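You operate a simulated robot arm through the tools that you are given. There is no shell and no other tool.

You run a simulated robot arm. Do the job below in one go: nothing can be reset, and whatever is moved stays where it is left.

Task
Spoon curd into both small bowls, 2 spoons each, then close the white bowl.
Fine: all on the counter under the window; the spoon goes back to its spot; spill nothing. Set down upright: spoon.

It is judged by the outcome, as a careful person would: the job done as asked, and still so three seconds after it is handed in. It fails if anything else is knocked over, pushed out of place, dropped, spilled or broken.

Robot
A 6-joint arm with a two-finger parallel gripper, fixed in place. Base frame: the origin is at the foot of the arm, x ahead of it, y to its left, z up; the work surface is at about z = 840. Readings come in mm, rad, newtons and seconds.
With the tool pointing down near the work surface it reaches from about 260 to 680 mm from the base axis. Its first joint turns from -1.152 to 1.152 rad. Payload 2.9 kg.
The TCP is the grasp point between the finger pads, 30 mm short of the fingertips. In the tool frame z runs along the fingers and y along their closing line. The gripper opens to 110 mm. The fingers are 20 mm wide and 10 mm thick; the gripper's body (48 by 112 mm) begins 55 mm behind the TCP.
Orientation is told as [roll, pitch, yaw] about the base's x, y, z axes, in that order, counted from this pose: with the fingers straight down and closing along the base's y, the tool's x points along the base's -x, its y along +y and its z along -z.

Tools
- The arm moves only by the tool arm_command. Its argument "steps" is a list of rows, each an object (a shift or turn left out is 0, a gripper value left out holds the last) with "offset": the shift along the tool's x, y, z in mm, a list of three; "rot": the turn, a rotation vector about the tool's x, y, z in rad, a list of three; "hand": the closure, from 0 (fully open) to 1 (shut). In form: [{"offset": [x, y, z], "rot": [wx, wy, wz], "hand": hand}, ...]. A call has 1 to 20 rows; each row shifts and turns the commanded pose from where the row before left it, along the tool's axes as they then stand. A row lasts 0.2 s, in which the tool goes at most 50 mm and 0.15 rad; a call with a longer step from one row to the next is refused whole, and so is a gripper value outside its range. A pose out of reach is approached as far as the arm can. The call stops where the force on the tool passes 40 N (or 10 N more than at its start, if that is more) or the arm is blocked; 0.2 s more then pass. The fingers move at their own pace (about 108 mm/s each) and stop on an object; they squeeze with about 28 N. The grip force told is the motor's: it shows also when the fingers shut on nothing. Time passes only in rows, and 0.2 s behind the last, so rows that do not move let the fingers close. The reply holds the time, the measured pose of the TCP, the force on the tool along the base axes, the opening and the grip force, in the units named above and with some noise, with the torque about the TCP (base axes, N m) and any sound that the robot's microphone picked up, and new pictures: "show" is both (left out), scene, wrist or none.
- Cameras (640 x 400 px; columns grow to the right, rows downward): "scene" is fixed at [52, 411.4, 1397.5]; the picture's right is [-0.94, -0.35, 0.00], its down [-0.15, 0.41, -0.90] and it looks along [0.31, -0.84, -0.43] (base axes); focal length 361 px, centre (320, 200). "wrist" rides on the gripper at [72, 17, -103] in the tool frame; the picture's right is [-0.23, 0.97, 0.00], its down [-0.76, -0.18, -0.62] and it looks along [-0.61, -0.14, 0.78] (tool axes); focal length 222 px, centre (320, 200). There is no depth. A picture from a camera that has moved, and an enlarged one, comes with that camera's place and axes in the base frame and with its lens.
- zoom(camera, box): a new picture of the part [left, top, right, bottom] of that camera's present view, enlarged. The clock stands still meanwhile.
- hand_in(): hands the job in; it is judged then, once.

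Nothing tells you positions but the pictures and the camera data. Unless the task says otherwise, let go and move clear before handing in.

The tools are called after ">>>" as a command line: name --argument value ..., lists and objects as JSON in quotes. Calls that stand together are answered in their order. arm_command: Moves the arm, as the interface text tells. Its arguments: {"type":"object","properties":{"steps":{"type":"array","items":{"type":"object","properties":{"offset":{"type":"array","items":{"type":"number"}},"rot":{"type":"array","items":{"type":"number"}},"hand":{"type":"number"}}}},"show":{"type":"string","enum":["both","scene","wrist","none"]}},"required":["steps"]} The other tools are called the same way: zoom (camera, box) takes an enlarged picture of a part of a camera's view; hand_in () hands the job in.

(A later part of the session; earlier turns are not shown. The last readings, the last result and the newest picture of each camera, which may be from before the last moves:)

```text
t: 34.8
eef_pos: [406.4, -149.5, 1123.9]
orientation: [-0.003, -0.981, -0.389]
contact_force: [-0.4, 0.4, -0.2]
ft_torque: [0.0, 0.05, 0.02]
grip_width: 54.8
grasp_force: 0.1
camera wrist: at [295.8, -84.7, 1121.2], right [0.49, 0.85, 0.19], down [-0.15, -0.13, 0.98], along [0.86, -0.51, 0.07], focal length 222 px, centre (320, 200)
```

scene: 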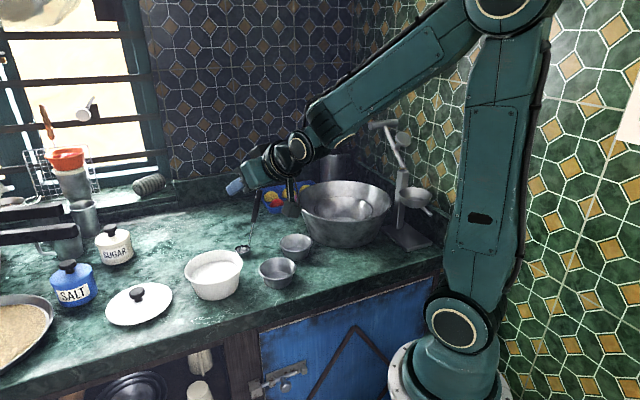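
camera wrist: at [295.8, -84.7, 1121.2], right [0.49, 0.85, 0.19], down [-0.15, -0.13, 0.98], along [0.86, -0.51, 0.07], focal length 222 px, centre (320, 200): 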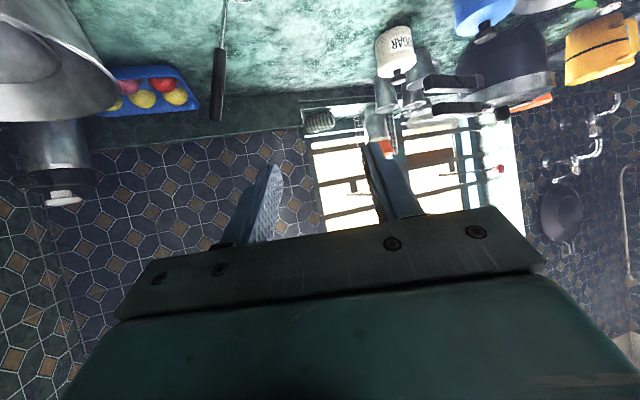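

Outward pitch works well with the position held. Now I'll test the pouring roll about the horizontal outward axis from this pitched pose.

>>> arm_command --steps '[{"rot": [0.078, 0, -0.116]}, {"rot": [0.078, 0, -0.116]}, {"rot": [0.078, 0, -0.116]}, {"rot": [0.078, 0, -0.116]}, {"rot": [0.078, 0, -0.116]}, {"rot": [0.078, 0, -0.116]}, {"rot": [0.078, 0, -0.116]}, {}]' --show "both"

```text
t: 36.6
eef_pos: [406.8, -150.1, 1124.2]
orientation: [-1.215, -0.479, 0.5]
contact_force: [1.1, -0.5, 0.5]
ft_torque: [0.01, 0.01, 0.02]
grip_width: 55.1
grasp_force: 0.0
camera wrist: at [292.2, -93.6, 1108.4], right [0.38, 0.6, -0.71], down [0.19, 0.7, 0.69], along [0.9, -0.4, 0.16], focal length 222 px, centre (320, 200)
```

scene: 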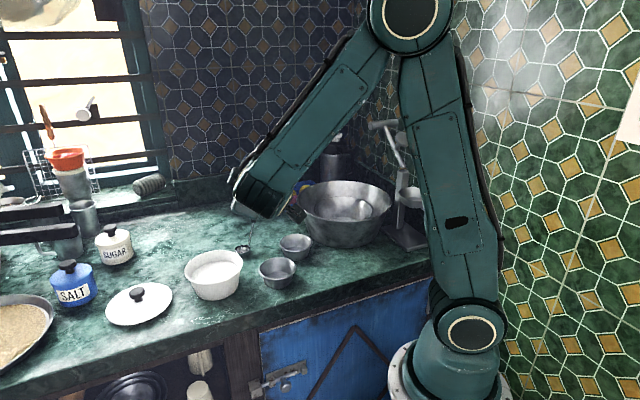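
wrist: 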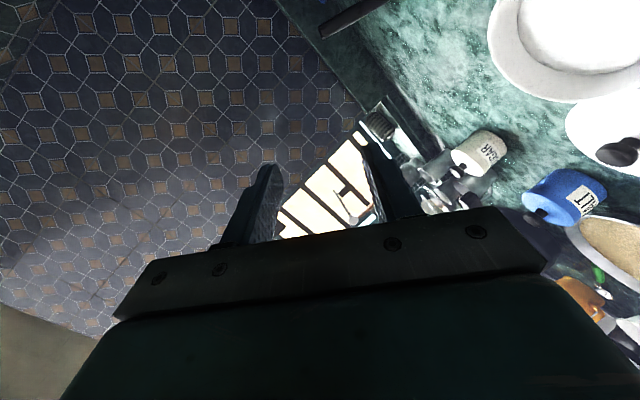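

This holds position too. I'll continue the roll further to check the full range.

>>> arm_command --steps '[{"rot": [0.078, 0, -0.116]}, {"rot": [0.078, 0, -0.116]}, {"rot": [0.078, 0, -0.116]}, {"rot": [0.078, 0, -0.116]}, {}]' --show "scene"

```text
t: 37.8
eef_pos: [407.6, -149.4, 1125.8]
orientation: [-1.549, -0.024, 0.587]
contact_force: [1.2, 0.2, -0.9]
ft_torque: [0.02, 0.0, 0.01]
grip_width: 54.9
grasp_force: 0.0
```

scene: 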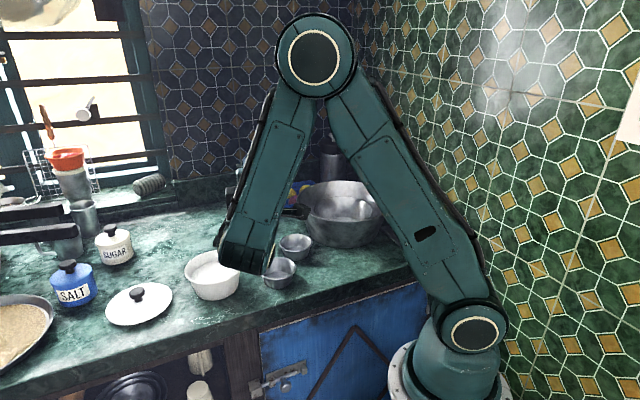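

The pouring roll works through about 88° while holding position, so I'll use this outward-pitched grasp with the closing line in the ladle's lean plane. Next I roll back to match the handle's 20° lean and move to a pre-grasp point about 110 mm short of the handle.

>>> arm_command --steps '[{"rot": [-0.0751, 0, 0.1119]}, {"rot": [-0.0751, 0, 0.1119]}, {"rot": [-0.0751, 0, 0.1119]}, {"rot": [-0.0751, 0, 0.1119]}, {"rot": [-0.0751, 0, 0.1119]}, {"rot": [-0.0751, 0, 0.1119]}, {"rot": [-0.0751, 0, 0.1119]}, {"rot": [-0.0751, 0, 0.1119]}, {"rot": [-0.0751, 0, 0.1119]}, {"rot": [-0.0751, 0, 0.1119]}, {"rot": [-0.0751, 0, 0.1119]}, {"rot": [-0.0751, 0, 0.1119]}, {"rot": [-0.0751, 0, 0.1119]}, {"rot": [-0.0751, 0, 0.1119]}, {}]' --show "scene"

```text
t: 41.0
eef_pos: [407.7, -149.1, 1123.4]
orientation: [0.577, -0.896, -0.865]
contact_force: [0.7, -0.6, -0.7]
ft_torque: [-0.02, 0.01, -0.02]
grip_width: 55.1
grasp_force: 0.1
```

scene: 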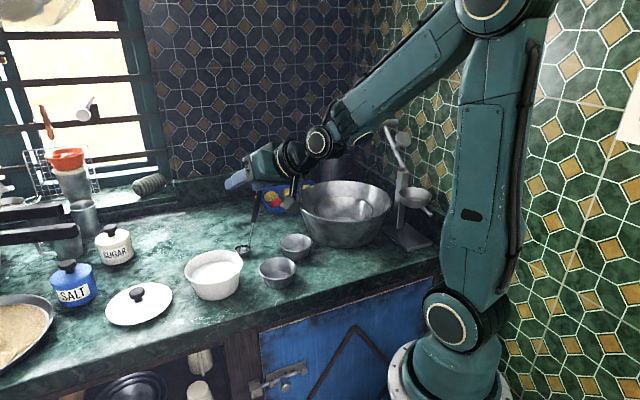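

Orientation matches what I planned. Moving to the pre-grasp point.

>>> arm_command --steps '[{"offset": [-1.2, -35.1, 16.7]}, {"offset": [-1.2, -35.1, 16.7]}, {"offset": [-1.2, -35.1, 16.7]}, {"offset": [-1.2, -35.1, 16.7]}, {"offset": [-1.2, -35.0, 16.7]}, {}, {}]' --show "both"

>>> zoom --camera "wrist" --box '[160, 0, 440, 230]'

>>> zoom --camera "scene" --box '[200, 150, 330, 270]'

```text
t: 42.6
eef_pos: [417.4, -318.0, 1025.7]
orientation: [0.574, -0.898, -0.861]
contact_force: [-0.6, 0.5, -0.6]
ft_torque: [0.02, 0.02, 0.01]
grip_width: 55.1
grasp_force: 0.0
camera wrist: at [305.8, -252.4, 1028.3], right [0.44, 0.74, 0.51], down [-0.28, -0.42, 0.86], along [0.85, -0.52, 0.02], focal length 222 px, centre (320, 200)
```

scene: 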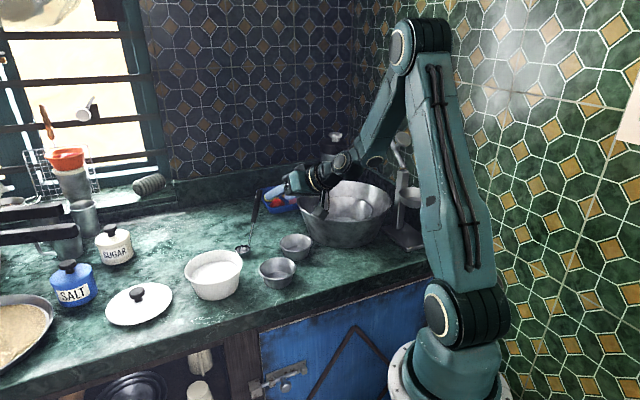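
wrist: 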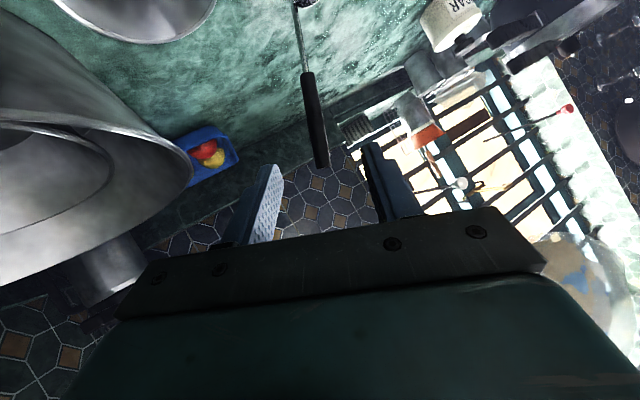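

```text
1.74 times, centred on (300, 115) of wrist
camera zoom: at [305.8, -252.4, 1028.3], right [0.44, 0.74, 0.51], down [-0.28, -0.42, 0.86], along [0.85, -0.52, 0.02], focal length 386 px, centre (355, 348)
```

zoom: 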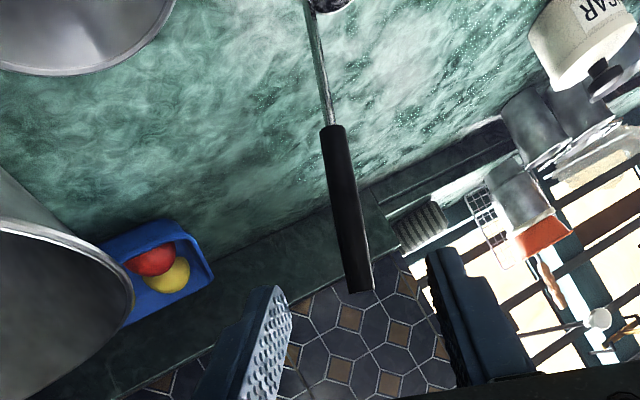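

```text
3.33 times, centred on (265, 210) of scene
camera zoom: at [52.0, 411.4, 1397.5], right [-0.94, -0.35, 0.0], down [-0.15, 0.41, -0.9], along [0.31, -0.84, -0.43], focal length 1203 px, centre (503, 167)
```

zoom: 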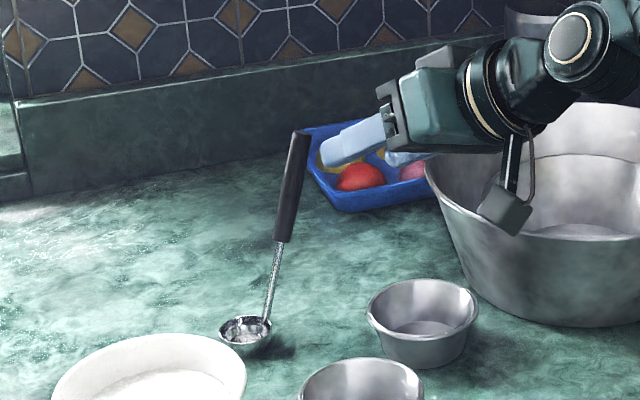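

The handle sits between the open fingers along the approach line. I'll advance most of the way and check.

>>> arm_command --steps '[{"offset": [0, 0, 20]}, {"offset": [0, 0, 25]}, {"offset": [0, 0, 20]}, {"offset": [0, 0, 10]}, {}, {}]' --show "both"

>>> zoom --camera "wrist" --box '[220, 60, 420, 230]'

>>> zoom --camera "scene" --box '[220, 160, 310, 260]'

```text
t: 44.0
eef_pos: [479.2, -327.7, 985.8]
orientation: [0.574, -0.896, -0.861]
contact_force: [-0.2, -0.1, 0.0]
ft_torque: [-0.01, -0.01, 0.01]
grip_width: 54.9
grasp_force: 0.0
camera wrist: at [368.1, -263.3, 989.1], right [0.44, 0.74, 0.51], down [-0.28, -0.42, 0.86], along [0.85, -0.52, 0.02], focal length 222 px, centre (320, 200)
```

scene: 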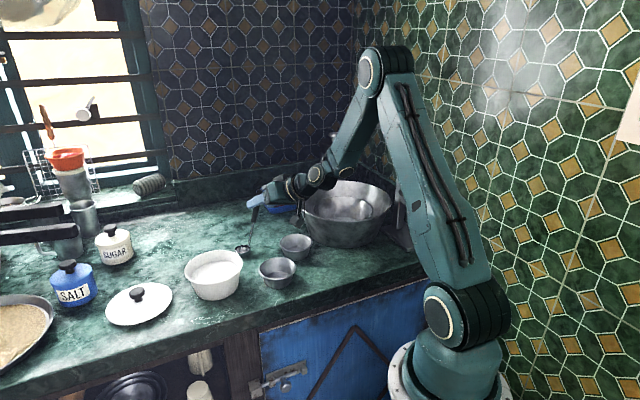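
wrist: 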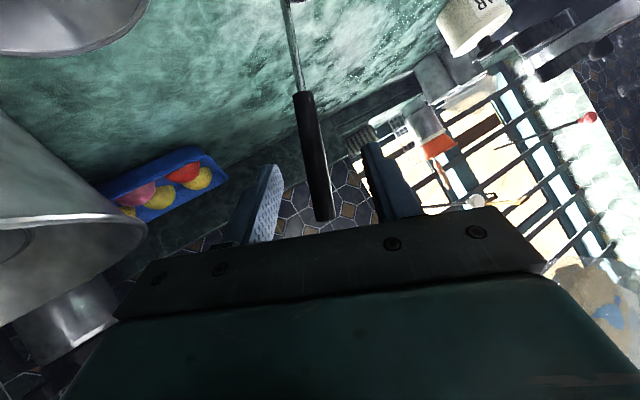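

```text
2.35 times, centred on (320, 145) of wrist
camera zoom: at [368.1, -263.3, 989.1], right [0.44, 0.74, 0.51], down [-0.28, -0.42, 0.86], along [0.85, -0.52, 0.02], focal length 523 px, centre (320, 329)
```

zoom: 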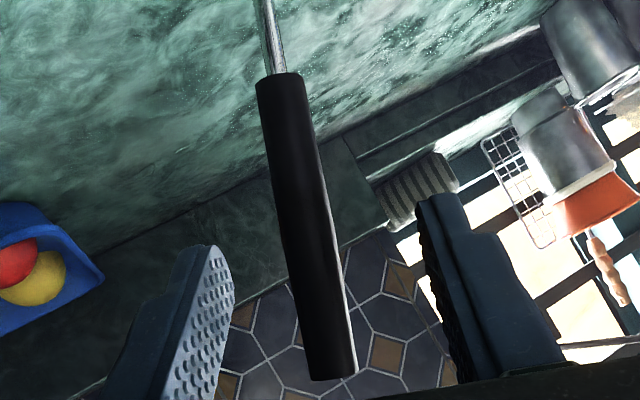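

```text
4.00 times, centred on (265, 210) of scene
camera zoom: at [52.0, 411.4, 1397.5], right [-0.94, -0.35, 0.0], down [-0.15, 0.41, -0.9], along [0.31, -0.84, -0.43], focal length 1444 px, centre (540, 160)
```

zoom: 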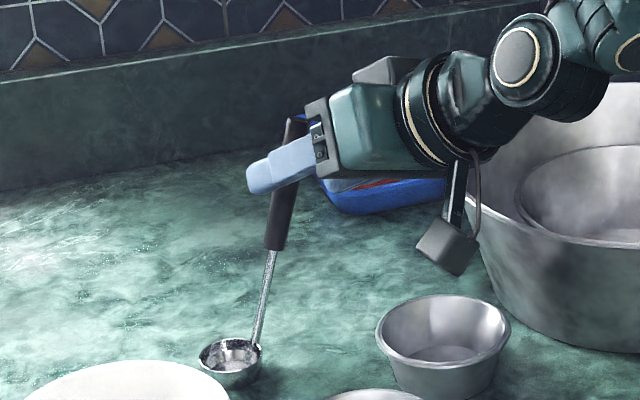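

The handle is nearly centred, about 3 mm off, with its midpoint 35 mm ahead. I'll centre, advance, and check before closing.

>>> arm_command --steps '[{"offset": [1, -3, 8], "rot": [-0.0145, 0, 0.0215]}, {"offset": [0, 0, 15]}, {"offset": [0, 0, 12]}, {}, {}]' --show "both"

>>> zoom --camera "wrist" --box '[220, 60, 420, 230]'

>>> zoom --camera "scene" --box '[220, 160, 310, 260]'

```text
t: 45.2
eef_pos: [507.0, -335.3, 965.7]
orientation: [0.61, -0.885, -0.89]
contact_force: [-0.3, 0.4, -0.1]
ft_torque: [0.0, 0.03, -0.01]
grip_width: 54.9
grasp_force: 0.0
camera wrist: at [396.5, -270.2, 969.9], right [0.44, 0.73, 0.53], down [-0.29, -0.45, 0.85], along [0.85, -0.52, 0.01], focal length 222 px, centre (320, 200)
```

scene: 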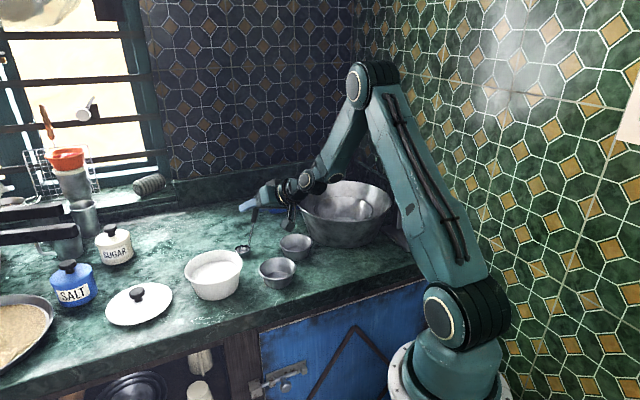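
wrist: 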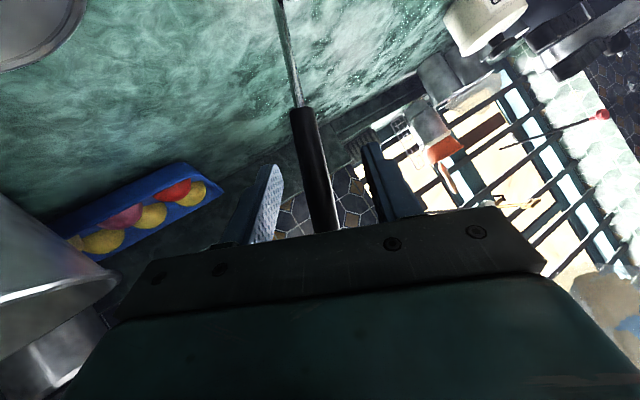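

```text
2.35 times, centred on (320, 145) of wrist
camera zoom: at [396.5, -270.2, 969.9], right [0.44, 0.73, 0.53], down [-0.29, -0.45, 0.85], along [0.85, -0.52, 0.01], focal length 523 px, centre (320, 329)
```

zoom: 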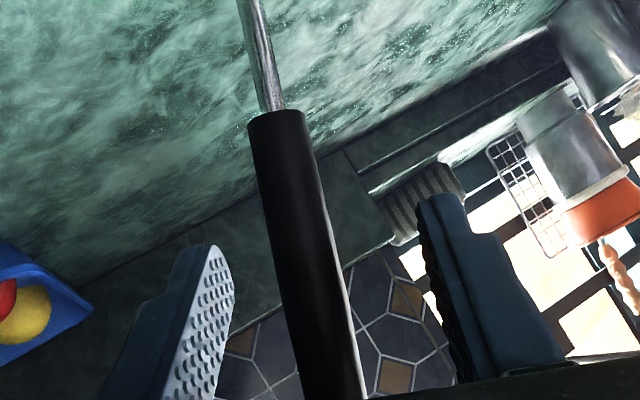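

```text
4.00 times, centred on (265, 210) of scene
camera zoom: at [52.0, 411.4, 1397.5], right [-0.94, -0.35, 0.0], down [-0.15, 0.41, -0.9], along [0.31, -0.84, -0.43], focal length 1444 px, centre (540, 160)
```

zoom: 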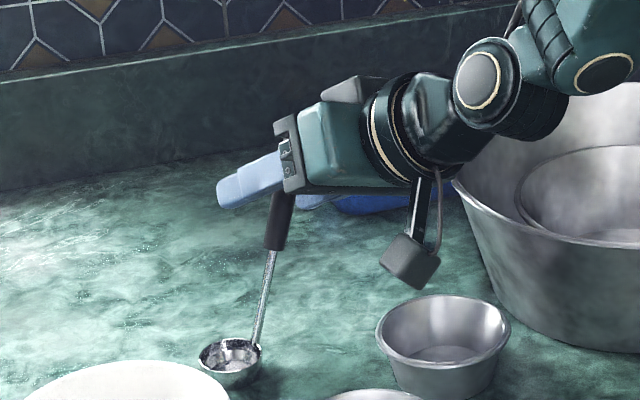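

The fingers straddle the handle at mid-length and it is centred. Closing now.

>>> arm_command --steps '[{"hand": 0.75}, {"hand": 0.9}, {"hand": 1}, {"hand": 1}, {"hand": 1}]' --show "both"

>>> zoom --camera "scene" --box '[220, 160, 310, 260]'

```text
t: 46.4
eef_pos: [507.3, -334.4, 965.3]
orientation: [0.61, -0.887, -0.89]
contact_force: [-0.3, -0.2, 0.4]
ft_torque: [-0.03, 0.02, 0.01]
grip_width: 15.7
grasp_force: 28.3
camera wrist: at [396.4, -270.2, 969.9], right [0.44, 0.73, 0.53], down [-0.29, -0.45, 0.85], along [0.85, -0.52, 0.01], focal length 222 px, centre (320, 200)
```

scene: 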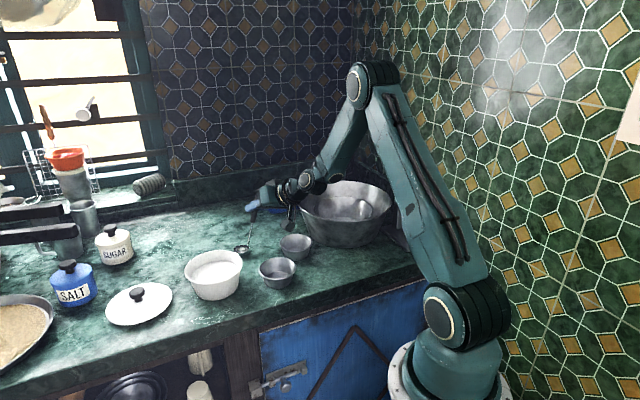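
wrist: 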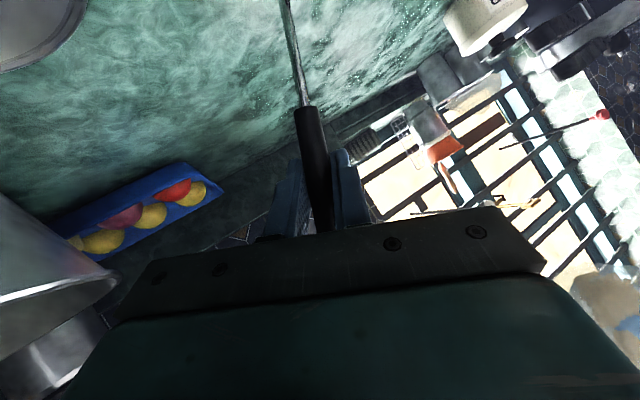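

```text
4.00 times, centred on (265, 210) of scene
camera zoom: at [52.0, 411.4, 1397.5], right [-0.94, -0.35, 0.0], down [-0.15, 0.41, -0.9], along [0.31, -0.84, -0.43], focal length 1444 px, centre (540, 160)
```

zoom: 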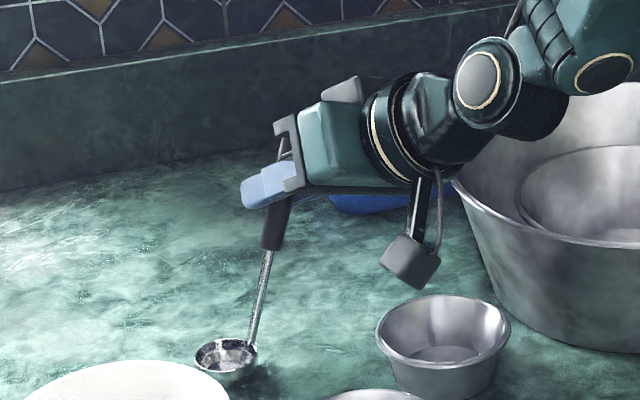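

The ladle is gripped at 15.7 mm; its bowl shifted only about 3 mm. I'll lift it straight up gently while keeping its tilt.

>>> arm_command --steps '[{"offset": [-3.9, 1.8, -2.6]}, {"offset": [-7.7, 3.6, -5.2]}, {"offset": [-11.6, 5.5, -7.8]}, {"offset": [-15.5, 7.3, -10.4]}, {"offset": [-15.5, 7.3, -10.4]}, {"offset": [-15.5, 7.3, -10.4]}, {}, {}]' --show "both"

>>> zoom --camera "scene" --box '[210, 130, 320, 260]'

```text
t: 48.2
eef_pos: [507.9, -333.2, 1055.8]
orientation: [0.611, -0.885, -0.892]
contact_force: [0.2, 0.1, -1.1]
ft_torque: [-0.05, 0.01, 0.0]
grip_width: 15.7
grasp_force: 28.1
camera wrist: at [396.6, -269.7, 1059.9], right [0.44, 0.73, 0.53], down [-0.29, -0.45, 0.85], along [0.85, -0.52, 0.01], focal length 222 px, centre (320, 200)
```

scene: 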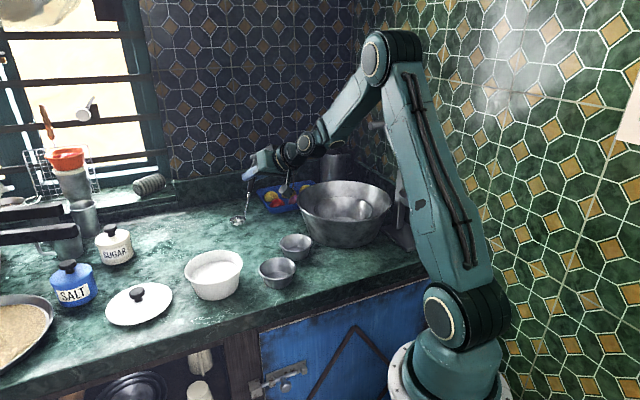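
wrist: 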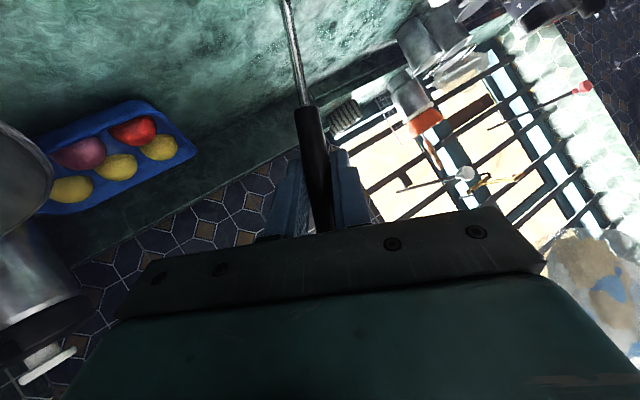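

```text
3.08 times, centred on (265, 195) of scene
camera zoom: at [52.0, 411.4, 1397.5], right [-0.94, -0.35, 0.0], down [-0.15, 0.41, -0.9], along [0.31, -0.84, -0.43], focal length 1111 px, centre (489, 215)
```

zoom: 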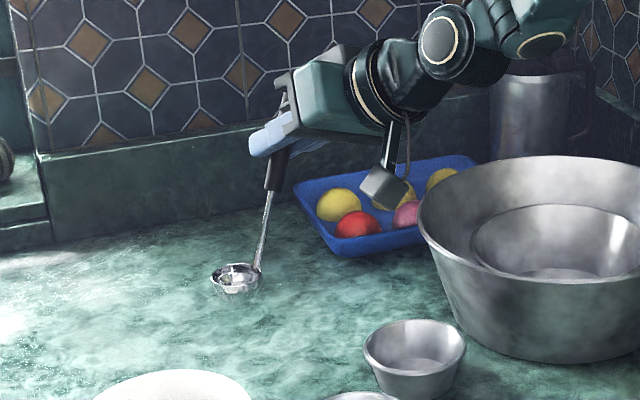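

The ladle lifted cleanly with no pivoting in the grip. I'll move it over the white bowl and tip its lip forward about 50°, still above the rim.

>>> arm_command --steps '[{"offset": [17.3, 23.85, -9.0]}, {"offset": [17.3, 23.85, -9.0]}, {"offset": [17.3, 23.85, -9.0]}, {"offset": [17.2, 23.85, -9.0]}, {"offset": [-1.53, 17.62, -1.03], "rot": [0.0808, 0, -0.1204]}, {"offset": [-1.53, 17.62, -1.03], "rot": [0.0808, 0, -0.1204]}, {"offset": [-1.53, 17.62, -1.03], "rot": [0.0808, 0, -0.1204]}, {"offset": [-1.53, 17.62, -1.03], "rot": [0.0808, 0, -0.1204]}, {"offset": [-1.53, 17.62, -1.03], "rot": [0.0808, 0, -0.1204]}, {"offset": [-1.53, 17.62, -1.03], "rot": [0.0808, 0, -0.1204]}, {}, {}]' --show "both"

>>> zoom --camera "scene" --box '[150, 160, 310, 310]'

```text
t: 50.8
eef_pos: [524.2, -119.1, 1066.0]
orientation: [-0.775, -0.817, 0.228]
contact_force: [0.3, -0.1, -0.6]
ft_torque: [0.01, 0.0, -0.01]
grip_width: 15.6
grasp_force: 28.6
camera wrist: at [410.7, -57.2, 1056.8], right [0.48, 0.82, -0.3], down [0.03, 0.33, 0.94], along [0.88, -0.46, 0.13], focal length 222 px, centre (320, 200)
```

scene: 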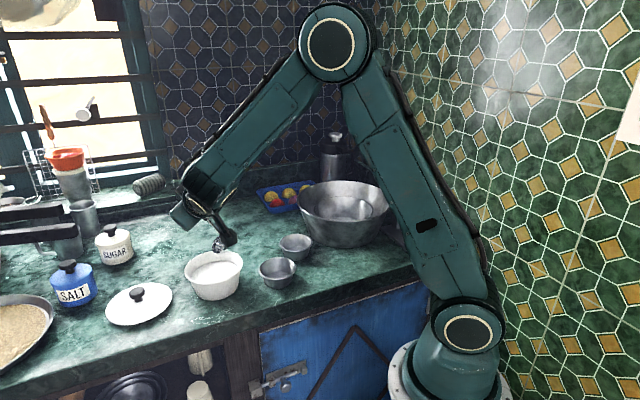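
wrist: 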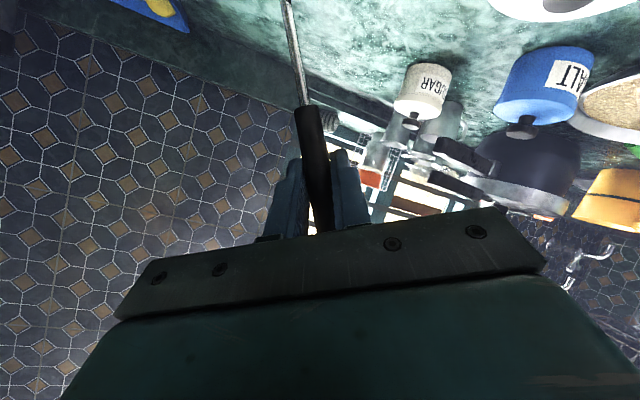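

```text
2.67 times, centred on (230, 235) of scene
camera zoom: at [52.0, 411.4, 1397.5], right [-0.94, -0.35, 0.0], down [-0.15, 0.41, -0.9], along [0.31, -0.84, -0.43], focal length 963 px, centre (560, 107)
```

zoom: 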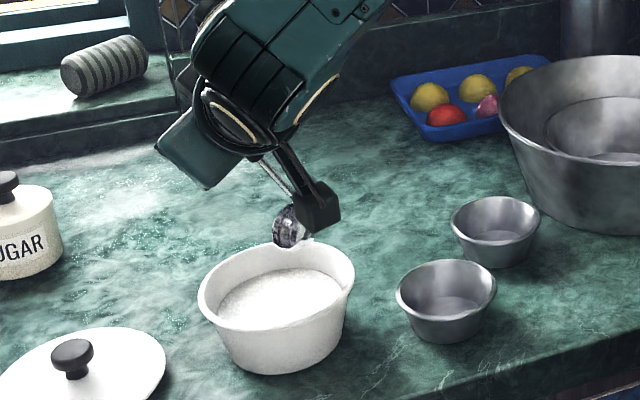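

The ladle is tipped and positioned above the bowl's rear half as predicted. I'll lower it to just above the curd and look.

>>> arm_command --steps '[{"offset": [11.2, 7.3, 7.5]}, {"offset": [11.2, 7.3, 7.5]}, {"offset": [11.2, 7.3, 7.5]}, {}, {}]' --show "scene"

>>> zoom --camera "scene" --box '[165, 210, 285, 310]'

```text
t: 52.0
eef_pos: [522.2, -118.1, 1020.8]
orientation: [-0.773, -0.818, 0.225]
contact_force: [0.0, -0.8, -1.1]
ft_torque: [0.05, 0.02, 0.01]
grip_width: 15.3
grasp_force: 27.9
```

scene: 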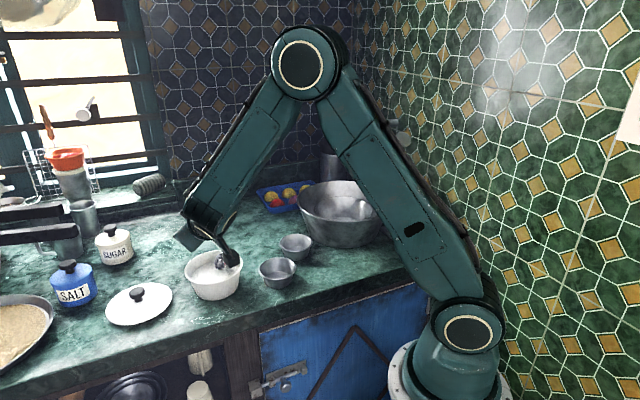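

```text
4.00 times, centred on (225, 260) of scene
camera zoom: at [52.0, 411.4, 1397.5], right [-0.94, -0.35, 0.0], down [-0.15, 0.41, -0.9], along [0.31, -0.84, -0.43], focal length 1444 px, centre (700, -40)
```

zoom: 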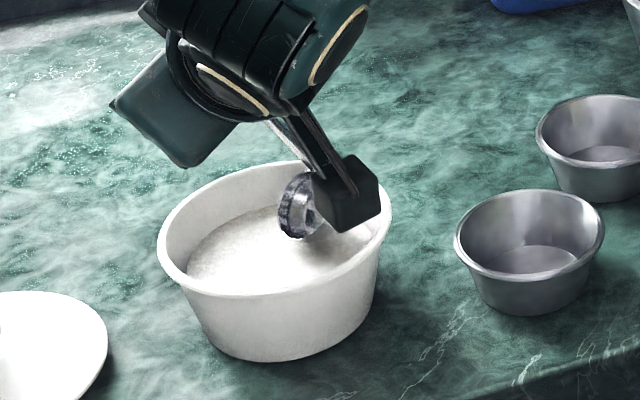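

The lip is just above the curd surface. I'll lower it into the curd in small steps.

>>> arm_command --steps '[{"offset": [6.1, 3.97, 4.07]}, {"offset": [6.1, 3.97, 4.07]}, {"offset": [6.1, 3.97, 4.07]}, {}]' --show "scene"

>>> zoom --camera "scene" --box '[165, 210, 285, 310]'

```text
t: 53.0
eef_pos: [523.1, -119.0, 995.4]
orientation: [-0.774, -0.818, 0.227]
contact_force: [0.0, 0.0, -0.6]
ft_torque: [0.05, 0.01, 0.01]
grip_width: 15.4
grasp_force: 27.9
```

scene: 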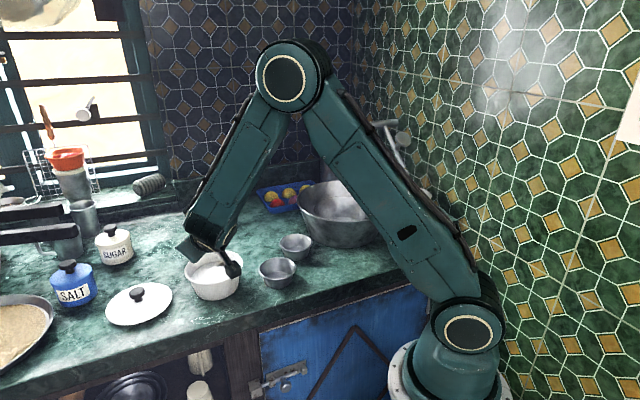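

```text
4.00 times, centred on (225, 260) of scene
camera zoom: at [52.0, 411.4, 1397.5], right [-0.94, -0.35, 0.0], down [-0.15, 0.41, -0.9], along [0.31, -0.84, -0.43], focal length 1444 px, centre (700, -40)
```

zoom: 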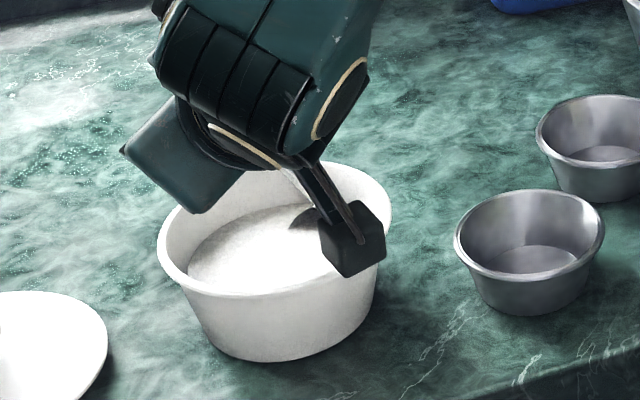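

No resistance from the curd. Now the scooping motion: rotate back to level while moving forward through the curd, then pause.

>>> arm_command --steps '[{"offset": [2.97, -13.62, 1.99], "rot": [-0.0808, 0, 0.1204]}, {"offset": [3.41, -13.54, 2.28], "rot": [-0.0808, 0, 0.1204]}, {"offset": [3.85, -13.54, 2.58], "rot": [-0.0808, 0, 0.1204]}, {"offset": [4.28, -13.61, 2.87], "rot": [-0.0808, 0, 0.1204]}, {"offset": [4.7, -13.76, 3.15], "rot": [-0.0808, 0, 0.1204]}, {"offset": [5.1, -13.99, 3.41], "rot": [-0.0808, 0, 0.1204]}, {}, {}]' --show "scene"

>>> zoom --camera "scene" --box '[165, 210, 285, 310]'

```text
t: 54.8
eef_pos: [490.8, -194.7, 977.7]
orientation: [0.613, -0.885, -0.894]
contact_force: [0.0, 0.9, -1.5]
ft_torque: [-0.05, 0.05, 0.0]
grip_width: 15.7
grasp_force: 28.0
```

scene: 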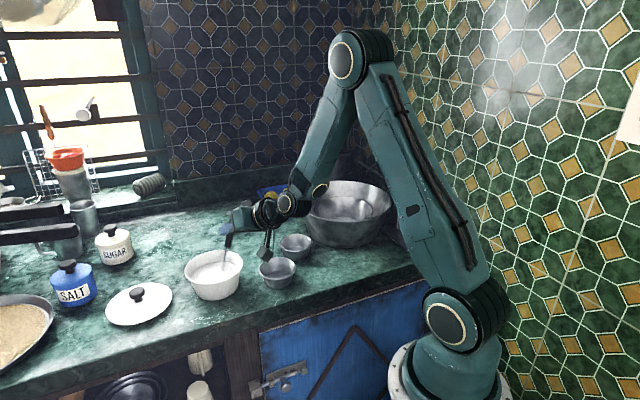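

```text
4.00 times, centred on (225, 260) of scene
camera zoom: at [52.0, 411.4, 1397.5], right [-0.94, -0.35, 0.0], down [-0.15, 0.41, -0.9], along [0.31, -0.84, -0.43], focal length 1444 px, centre (700, -40)
```

zoom: 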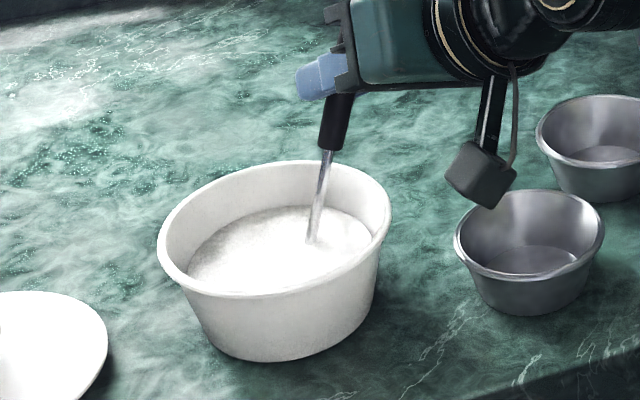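

The ladle bowl is submerged level in the curd. I'll lift it slowly, straight up.

>>> arm_command --steps '[{"offset": [-2.3, 1.1, -1.6]}, {"offset": [-3.1, 1.45, -2.1]}, {"offset": [-3.9, 1.8, -2.6]}, {"offset": [-4.6, 2.2, -3.1]}, {"offset": [-4.6, 2.2, -3.1]}, {"offset": [-4.6, 2.2, -3.1]}, {"offset": [-4.6, 2.2, -3.1]}, {}]' --show "scene"

>>> zoom --camera "scene" --box '[165, 210, 285, 310]'

```text
t: 56.6
eef_pos: [491.3, -194.4, 1014.6]
orientation: [0.611, -0.885, -0.889]
contact_force: [-0.1, 0.3, -1.9]
ft_torque: [-0.06, 0.05, 0.02]
grip_width: 15.7
grasp_force: 27.7
```

scene: 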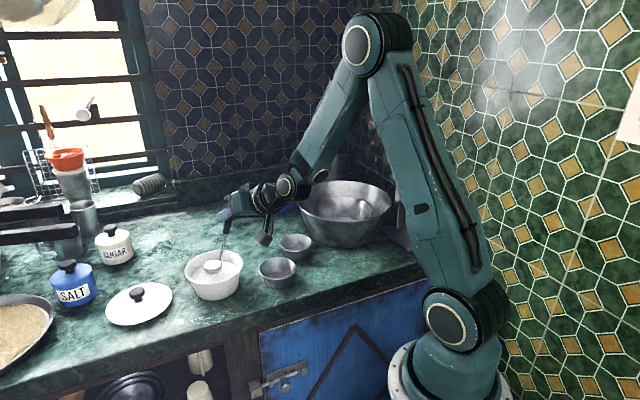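

```text
4.00 times, centred on (225, 260) of scene
camera zoom: at [52.0, 411.4, 1397.5], right [-0.94, -0.35, 0.0], down [-0.15, 0.41, -0.9], along [0.31, -0.84, -0.43], focal length 1444 px, centre (700, -40)
```

zoom: 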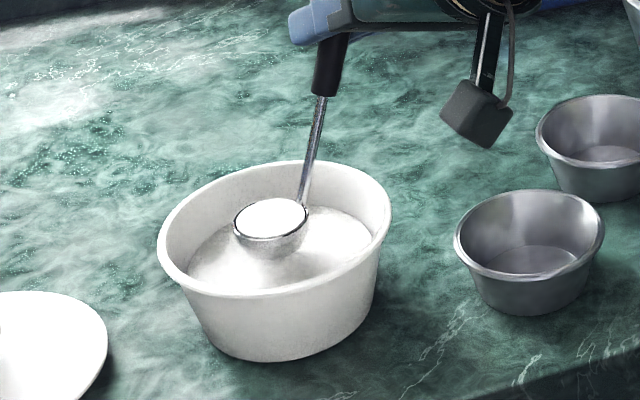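

The ladle came up full of curd. I'll raise it clear of the rim, then carry it level and smoothly to bowl A.

>>> arm_command --steps '[{"offset": [-6.2, 2.9, -4.2]}, {"offset": [-7.7, 3.6, -5.2]}, {"offset": [-7.7, 3.6, -5.2]}, {"offset": [-5.4, 2.5, -3.6]}, {"offset": [0.39, -4.66, -3.86]}, {"offset": [0.78, -9.33, -7.71]}, {"offset": [1.17, -13.99, -11.57]}, {"offset": [1.27, -15.16, -12.53]}, {"offset": [1.27, -15.16, -12.53]}, {"offset": [1.27, -15.16, -12.53]}, {"offset": [1.27, -15.16, -12.53]}, {"offset": [1.17, -13.99, -11.57]}, {"offset": [0.78, -9.33, -7.71]}, {"offset": [0.39, -4.66, -3.86]}, {}, {}]' --show "scene"

>>> zoom --camera "scene" --box '[170, 190, 320, 315]'

```text
t: 60.0
eef_pos: [364.7, -277.0, 1049.4]
orientation: [0.611, -0.885, -0.889]
contact_force: [0.2, -0.7, -2.4]
ft_torque: [-0.04, 0.02, -0.01]
grip_width: 15.3
grasp_force: 28.4
```

scene: 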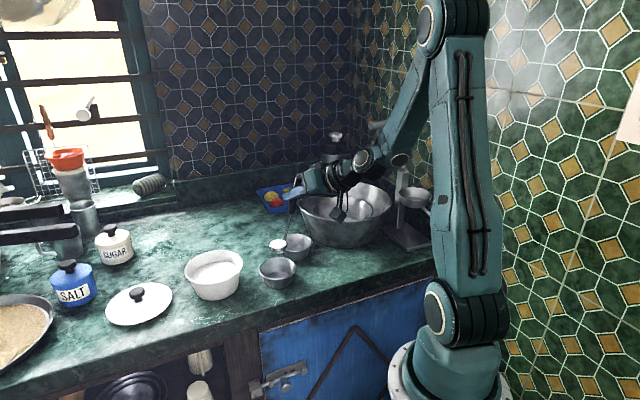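

```text
3.20 times, centred on (245, 252) of scene
camera zoom: at [52.0, 411.4, 1397.5], right [-0.94, -0.35, 0.0], down [-0.15, 0.41, -0.9], along [0.31, -0.84, -0.43], focal length 1155 px, centre (560, 32)
```

zoom: 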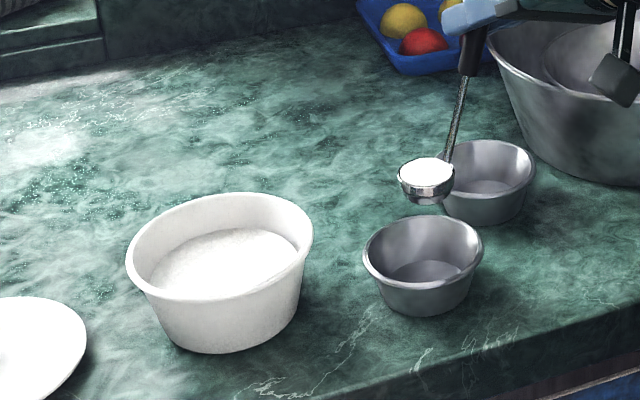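

The full ladle is level above bowl A with no drips visible. I'll lower it to just above the rim and begin tipping about the ladle's own centre.

>>> arm_command --steps '[{"offset": [5.8, -2.7, 3.9]}, {"offset": [7.7, -3.6, 5.2]}, {"offset": [7.7, -3.6, 5.2]}, {"offset": [1.9, -0.9, 1.3]}, {}, {"offset": [-1.28, 12.13, -0.86], "rot": [0.0557, 0, -0.08305]}, {"offset": [-1.28, 12.13, -0.86], "rot": [0.0557, 0, -0.08305]}, {"offset": [-1.28, 12.13, -0.86], "rot": [0.0557, 0, -0.08305]}, {"offset": [-1.28, 12.13, -0.86], "rot": [0.0557, 0, -0.08305]}, {"offset": [-1.28, 12.13, -0.86], "rot": [0.0557, 0, -0.08305]}, {}]' --show "scene"

>>> zoom --camera "scene" --box '[200, 190, 330, 310]'

```text
t: 62.4
eef_pos: [386.6, -223.6, 1037.8]
orientation: [-0.23, -0.969, -0.205]
contact_force: [-0.5, 0.6, -1.5]
ft_torque: [0.02, -0.01, -0.01]
grip_width: 15.4
grasp_force: 28.3
```

scene: 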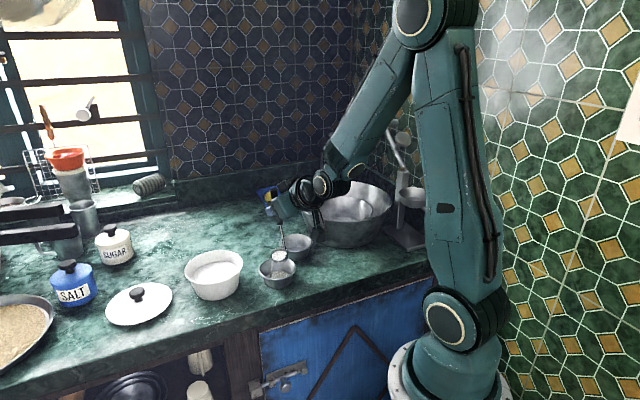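

```text
3.33 times, centred on (265, 250) of scene
camera zoom: at [52.0, 411.4, 1397.5], right [-0.94, -0.35, 0.0], down [-0.15, 0.41, -0.9], along [0.31, -0.84, -0.43], focal length 1203 px, centre (503, 33)
```

zoom: 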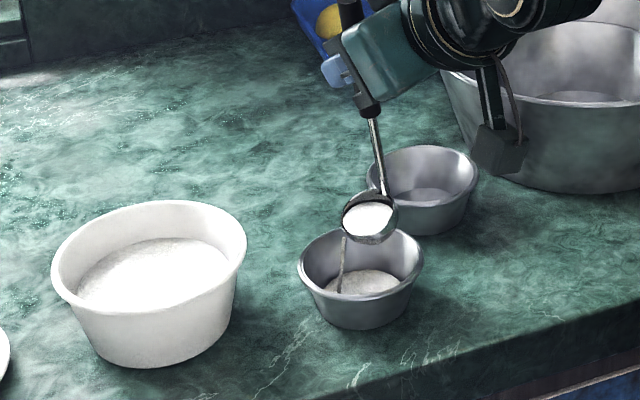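

Curd is already streaming into bowl A, landing inside it. I'll continue tilting gradually.

>>> arm_command --steps '[{}, {"offset": [-1.28, 12.13, -0.86], "rot": [0.0557, 0, -0.08305]}, {"offset": [-1.28, 12.13, -0.86], "rot": [0.0557, 0, -0.08305]}, {"offset": [-1.28, 12.13, -0.86], "rot": [0.0557, 0, -0.08305]}, {"offset": [-1.28, 12.13, -0.86], "rot": [0.0557, 0, -0.08305]}, {}]' --show "scene"

>>> zoom --camera "scene" --box '[200, 190, 330, 310]'

```text
t: 63.8
eef_pos: [404.7, -179.4, 1030.8]
orientation: [-0.81, -0.8, 0.252]
contact_force: [-0.3, 0.3, -1.3]
ft_torque: [0.03, -0.04, 0.0]
grip_width: 15.6
grasp_force: 28.2
```

scene: 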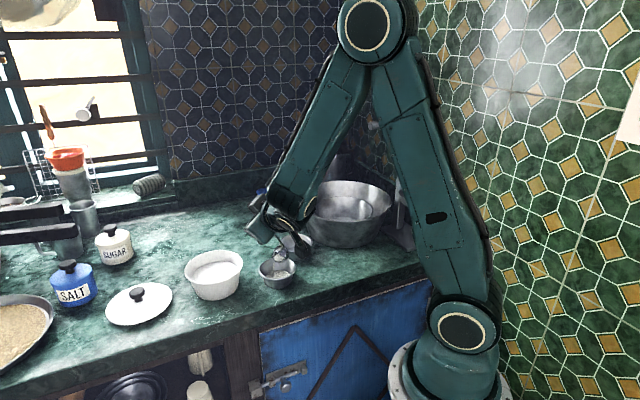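

```text
3.33 times, centred on (265, 250) of scene
camera zoom: at [52.0, 411.4, 1397.5], right [-0.94, -0.35, 0.0], down [-0.15, 0.41, -0.9], along [0.31, -0.84, -0.43], focal length 1203 px, centre (503, 33)
```

zoom: 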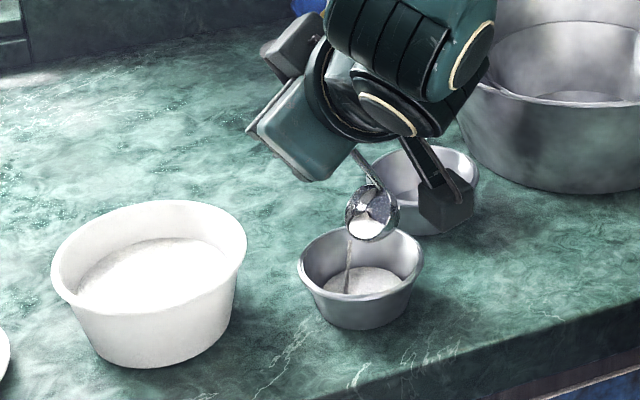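

Roughly half is poured and the stream lands in the bowl. Continuing the tilt.

>>> arm_command --steps '[{"offset": [-1.28, 12.13, -0.86], "rot": [0.0557, 0, -0.08305]}, {"offset": [-1.28, 12.13, -0.86], "rot": [0.0557, 0, -0.08305]}, {"offset": [-1.28, 12.13, -0.86], "rot": [0.0557, 0, -0.08305]}, {"offset": [-1.28, 12.13, -0.86], "rot": [0.0557, 0, -0.08305]}, {}]' --show "scene"

>>> zoom --camera "scene" --box '[200, 190, 330, 310]'

```text
t: 65.0
eef_pos: [421.7, -141.0, 1005.3]
orientation: [-1.178, -0.522, 0.483]
contact_force: [0.0, 0.4, -1.4]
ft_torque: [0.05, -0.06, 0.0]
grip_width: 15.7
grasp_force: 28.5
```

scene: 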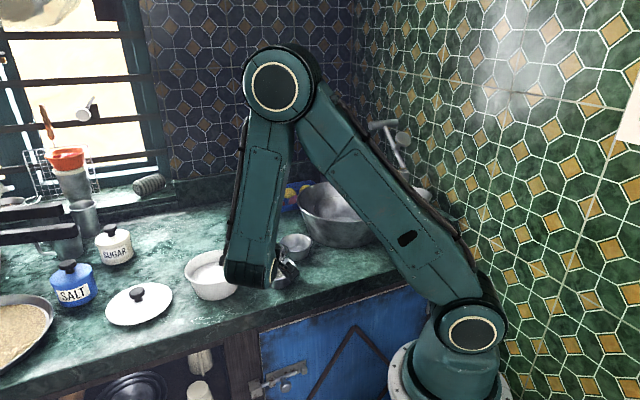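

```text
3.33 times, centred on (265, 250) of scene
camera zoom: at [52.0, 411.4, 1397.5], right [-0.94, -0.35, 0.0], down [-0.15, 0.41, -0.9], along [0.31, -0.84, -0.43], focal length 1203 px, centre (503, 33)
```

zoom: 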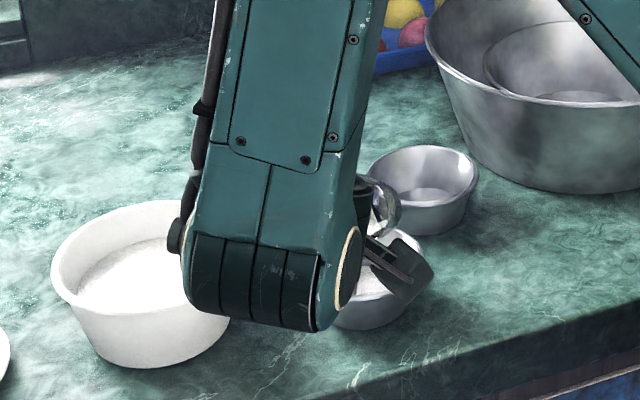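

The pose tracks as planned, though the forearm now blocks the view. I'll finish the tilt to about 97° and let it drain.

>>> arm_command --steps '[{"offset": [-1.28, 12.13, -0.86], "rot": [0.0557, 0, -0.08305]}, {"offset": [-1.28, 12.13, -0.86], "rot": [0.0557, 0, -0.08305]}, {"offset": [-1.28, 12.13, -0.86], "rot": [0.0557, 0, -0.08305]}, {"offset": [-1.28, 12.13, -0.86], "rot": [0.0557, 0, -0.08305]}, {}, {}, {}]' --show "both"

>>> zoom --camera "scene" --box '[200, 190, 330, 310]'

```text
t: 66.6
eef_pos: [432.3, -114.6, 965.3]
orientation: [-1.436, -0.201, 0.573]
contact_force: [1.1, 0.3, -0.1]
ft_torque: [0.08, -0.05, -0.03]
grip_width: 15.6
grasp_force: 28.4
camera wrist: at [314.4, -64.4, 948.6], right [0.28, 0.34, -0.9], down [0.26, 0.88, 0.41], along [0.92, -0.35, 0.15], focal length 222 px, centre (320, 200)
```

scene: 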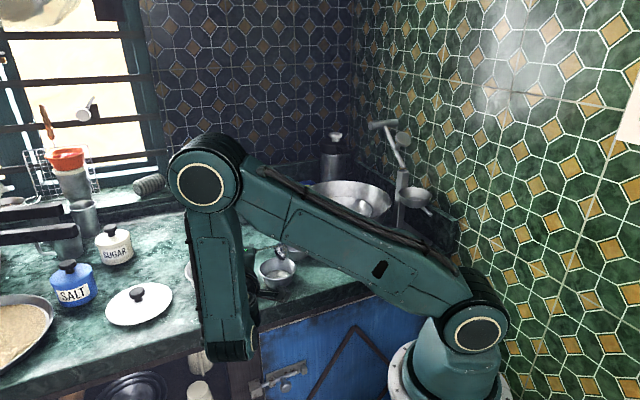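
wrist: 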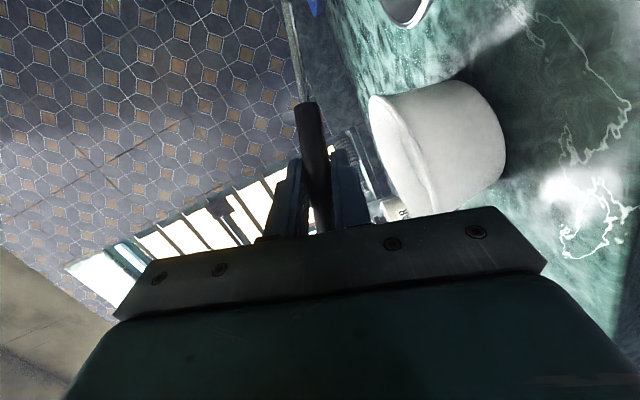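

```text
3.33 times, centred on (265, 250) of scene
camera zoom: at [52.0, 411.4, 1397.5], right [-0.94, -0.35, 0.0], down [-0.15, 0.41, -0.9], along [0.31, -0.84, -0.43], focal length 1203 px, centre (503, 33)
```

zoom: 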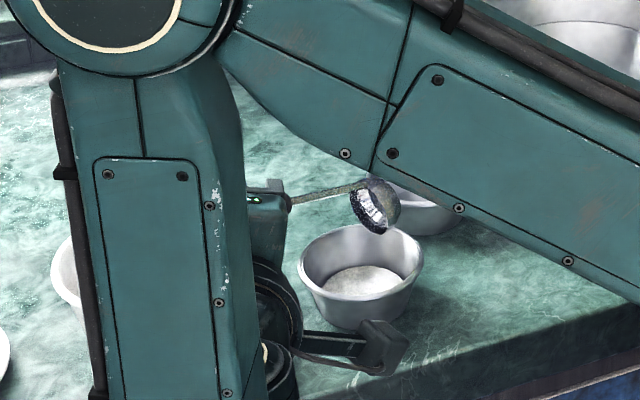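

>>> zoom --camera "scene" --box '[250, 235, 310, 285]'

```text
8.00 times, centred on (280, 260) of scene
camera zoom: at [52.0, 411.4, 1397.5], right [-0.94, -0.35, 0.0], down [-0.15, 0.41, -0.9], along [0.31, -0.84, -0.43], focal length 2888 px, centre (640, -280)
```

zoom: 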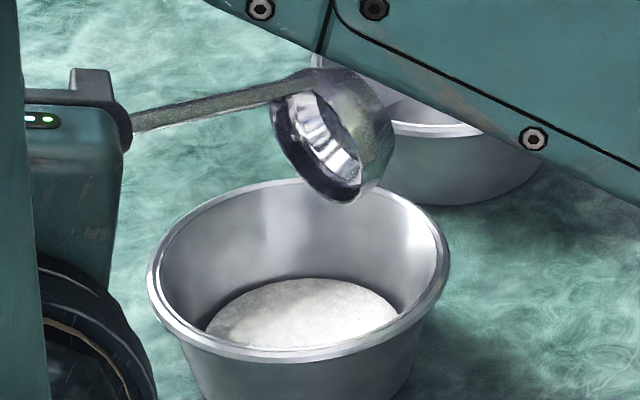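

The ladle is empty and bowl A holds its first spoonful with nothing spilled. I'll rotate the ladle back level above bowl A and raise it.

>>> arm_command --steps '[{"offset": [3.526, -16.79, 2.364], "rot": [-0.0789, 0, 0.1177]}, {"offset": [3.526, -16.79, 2.364], "rot": [-0.0789, 0, 0.1177]}, {"offset": [3.526, -16.79, 2.364], "rot": [-0.0789, 0, 0.1177]}, {"offset": [3.526, -16.79, 2.364], "rot": [-0.0789, 0, 0.1177]}, {"offset": [3.526, -16.79, 2.364], "rot": [-0.0789, 0, 0.1177]}, {"offset": [3.526, -16.79, 2.364], "rot": [-0.0789, 0, 0.1177]}, {"offset": [3.526, -16.79, 2.364], "rot": [-0.0789, 0, 0.1177]}, {"offset": [3.526, -16.79, 2.364], "rot": [-0.0789, 0, 0.1177]}, {"offset": [3.526, -16.79, 2.364], "rot": [-0.0789, 0, 0.1177]}, {"offset": [3.526, -16.79, 2.364], "rot": [-0.0789, 0, 0.1177]}, {"offset": [3.526, -16.79, 2.364], "rot": [-0.0789, 0, 0.1177]}, {"offset": [3.526, -16.79, 2.364], "rot": [-0.0789, 0, 0.1177]}, {"offset": [-11.6, 5.5, -7.8]}, {"offset": [-11.6, 5.5, -7.8]}, {}]' --show "scene"

>>> zoom --camera "scene" --box '[170, 190, 320, 315]'

```text
t: 69.8
eef_pos: [364.8, -277.7, 1050.3]
orientation: [0.61, -0.883, -0.892]
contact_force: [0.4, -0.3, 0.0]
ft_torque: [-0.05, -0.01, -0.01]
grip_width: 15.6
grasp_force: 28.0
```

scene: 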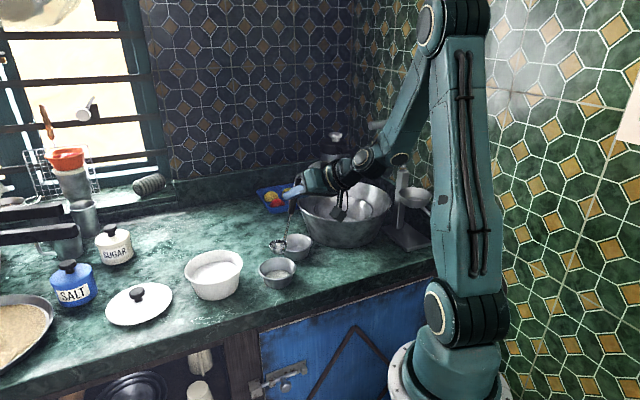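

```text
3.20 times, centred on (245, 252) of scene
camera zoom: at [52.0, 411.4, 1397.5], right [-0.94, -0.35, 0.0], down [-0.15, 0.41, -0.9], along [0.31, -0.84, -0.43], focal length 1155 px, centre (560, 32)
```

zoom: 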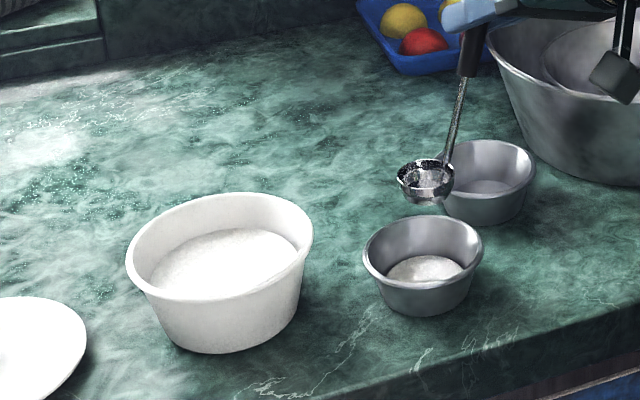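

Bowl A now holds one spoonful, with no spills anywhere. I'll go back to the white bowl for the second scoop using the same moves.

>>> arm_command --steps '[{"offset": [-3.22, 19.46, 18.48]}, {"offset": [-3.22, 19.46, 18.48]}, {"offset": [-3.22, 19.46, 18.48]}, {"offset": [-3.22, 19.46, 18.48]}, {"offset": [-3.22, 19.46, 18.48]}, {"offset": [-1.53, 17.62, -1.03], "rot": [0.0808, 0, -0.1204]}, {"offset": [-1.53, 17.62, -1.03], "rot": [0.0808, 0, -0.1204]}, {"offset": [-1.53, 17.62, -1.03], "rot": [0.0808, 0, -0.1204]}, {"offset": [-1.53, 17.62, -1.03], "rot": [0.0808, 0, -0.1204]}, {"offset": [-1.53, 17.62, -1.03], "rot": [0.0808, 0, -0.1204]}, {"offset": [-1.53, 17.62, -1.03], "rot": [0.0808, 0, -0.1204]}, {}]' --show "scene"

```text
t: 72.4
eef_pos: [522.3, -119.0, 1061.1]
orientation: [-0.779, -0.818, 0.228]
contact_force: [-0.9, 0.2, -0.3]
ft_torque: [0.05, -0.02, -0.02]
grip_width: 15.4
grasp_force: 28.7
```

scene: 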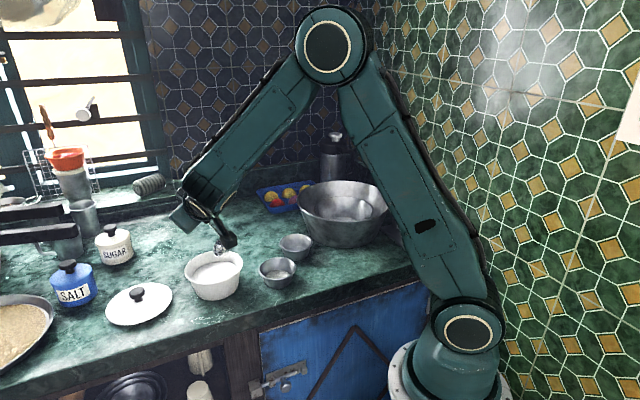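

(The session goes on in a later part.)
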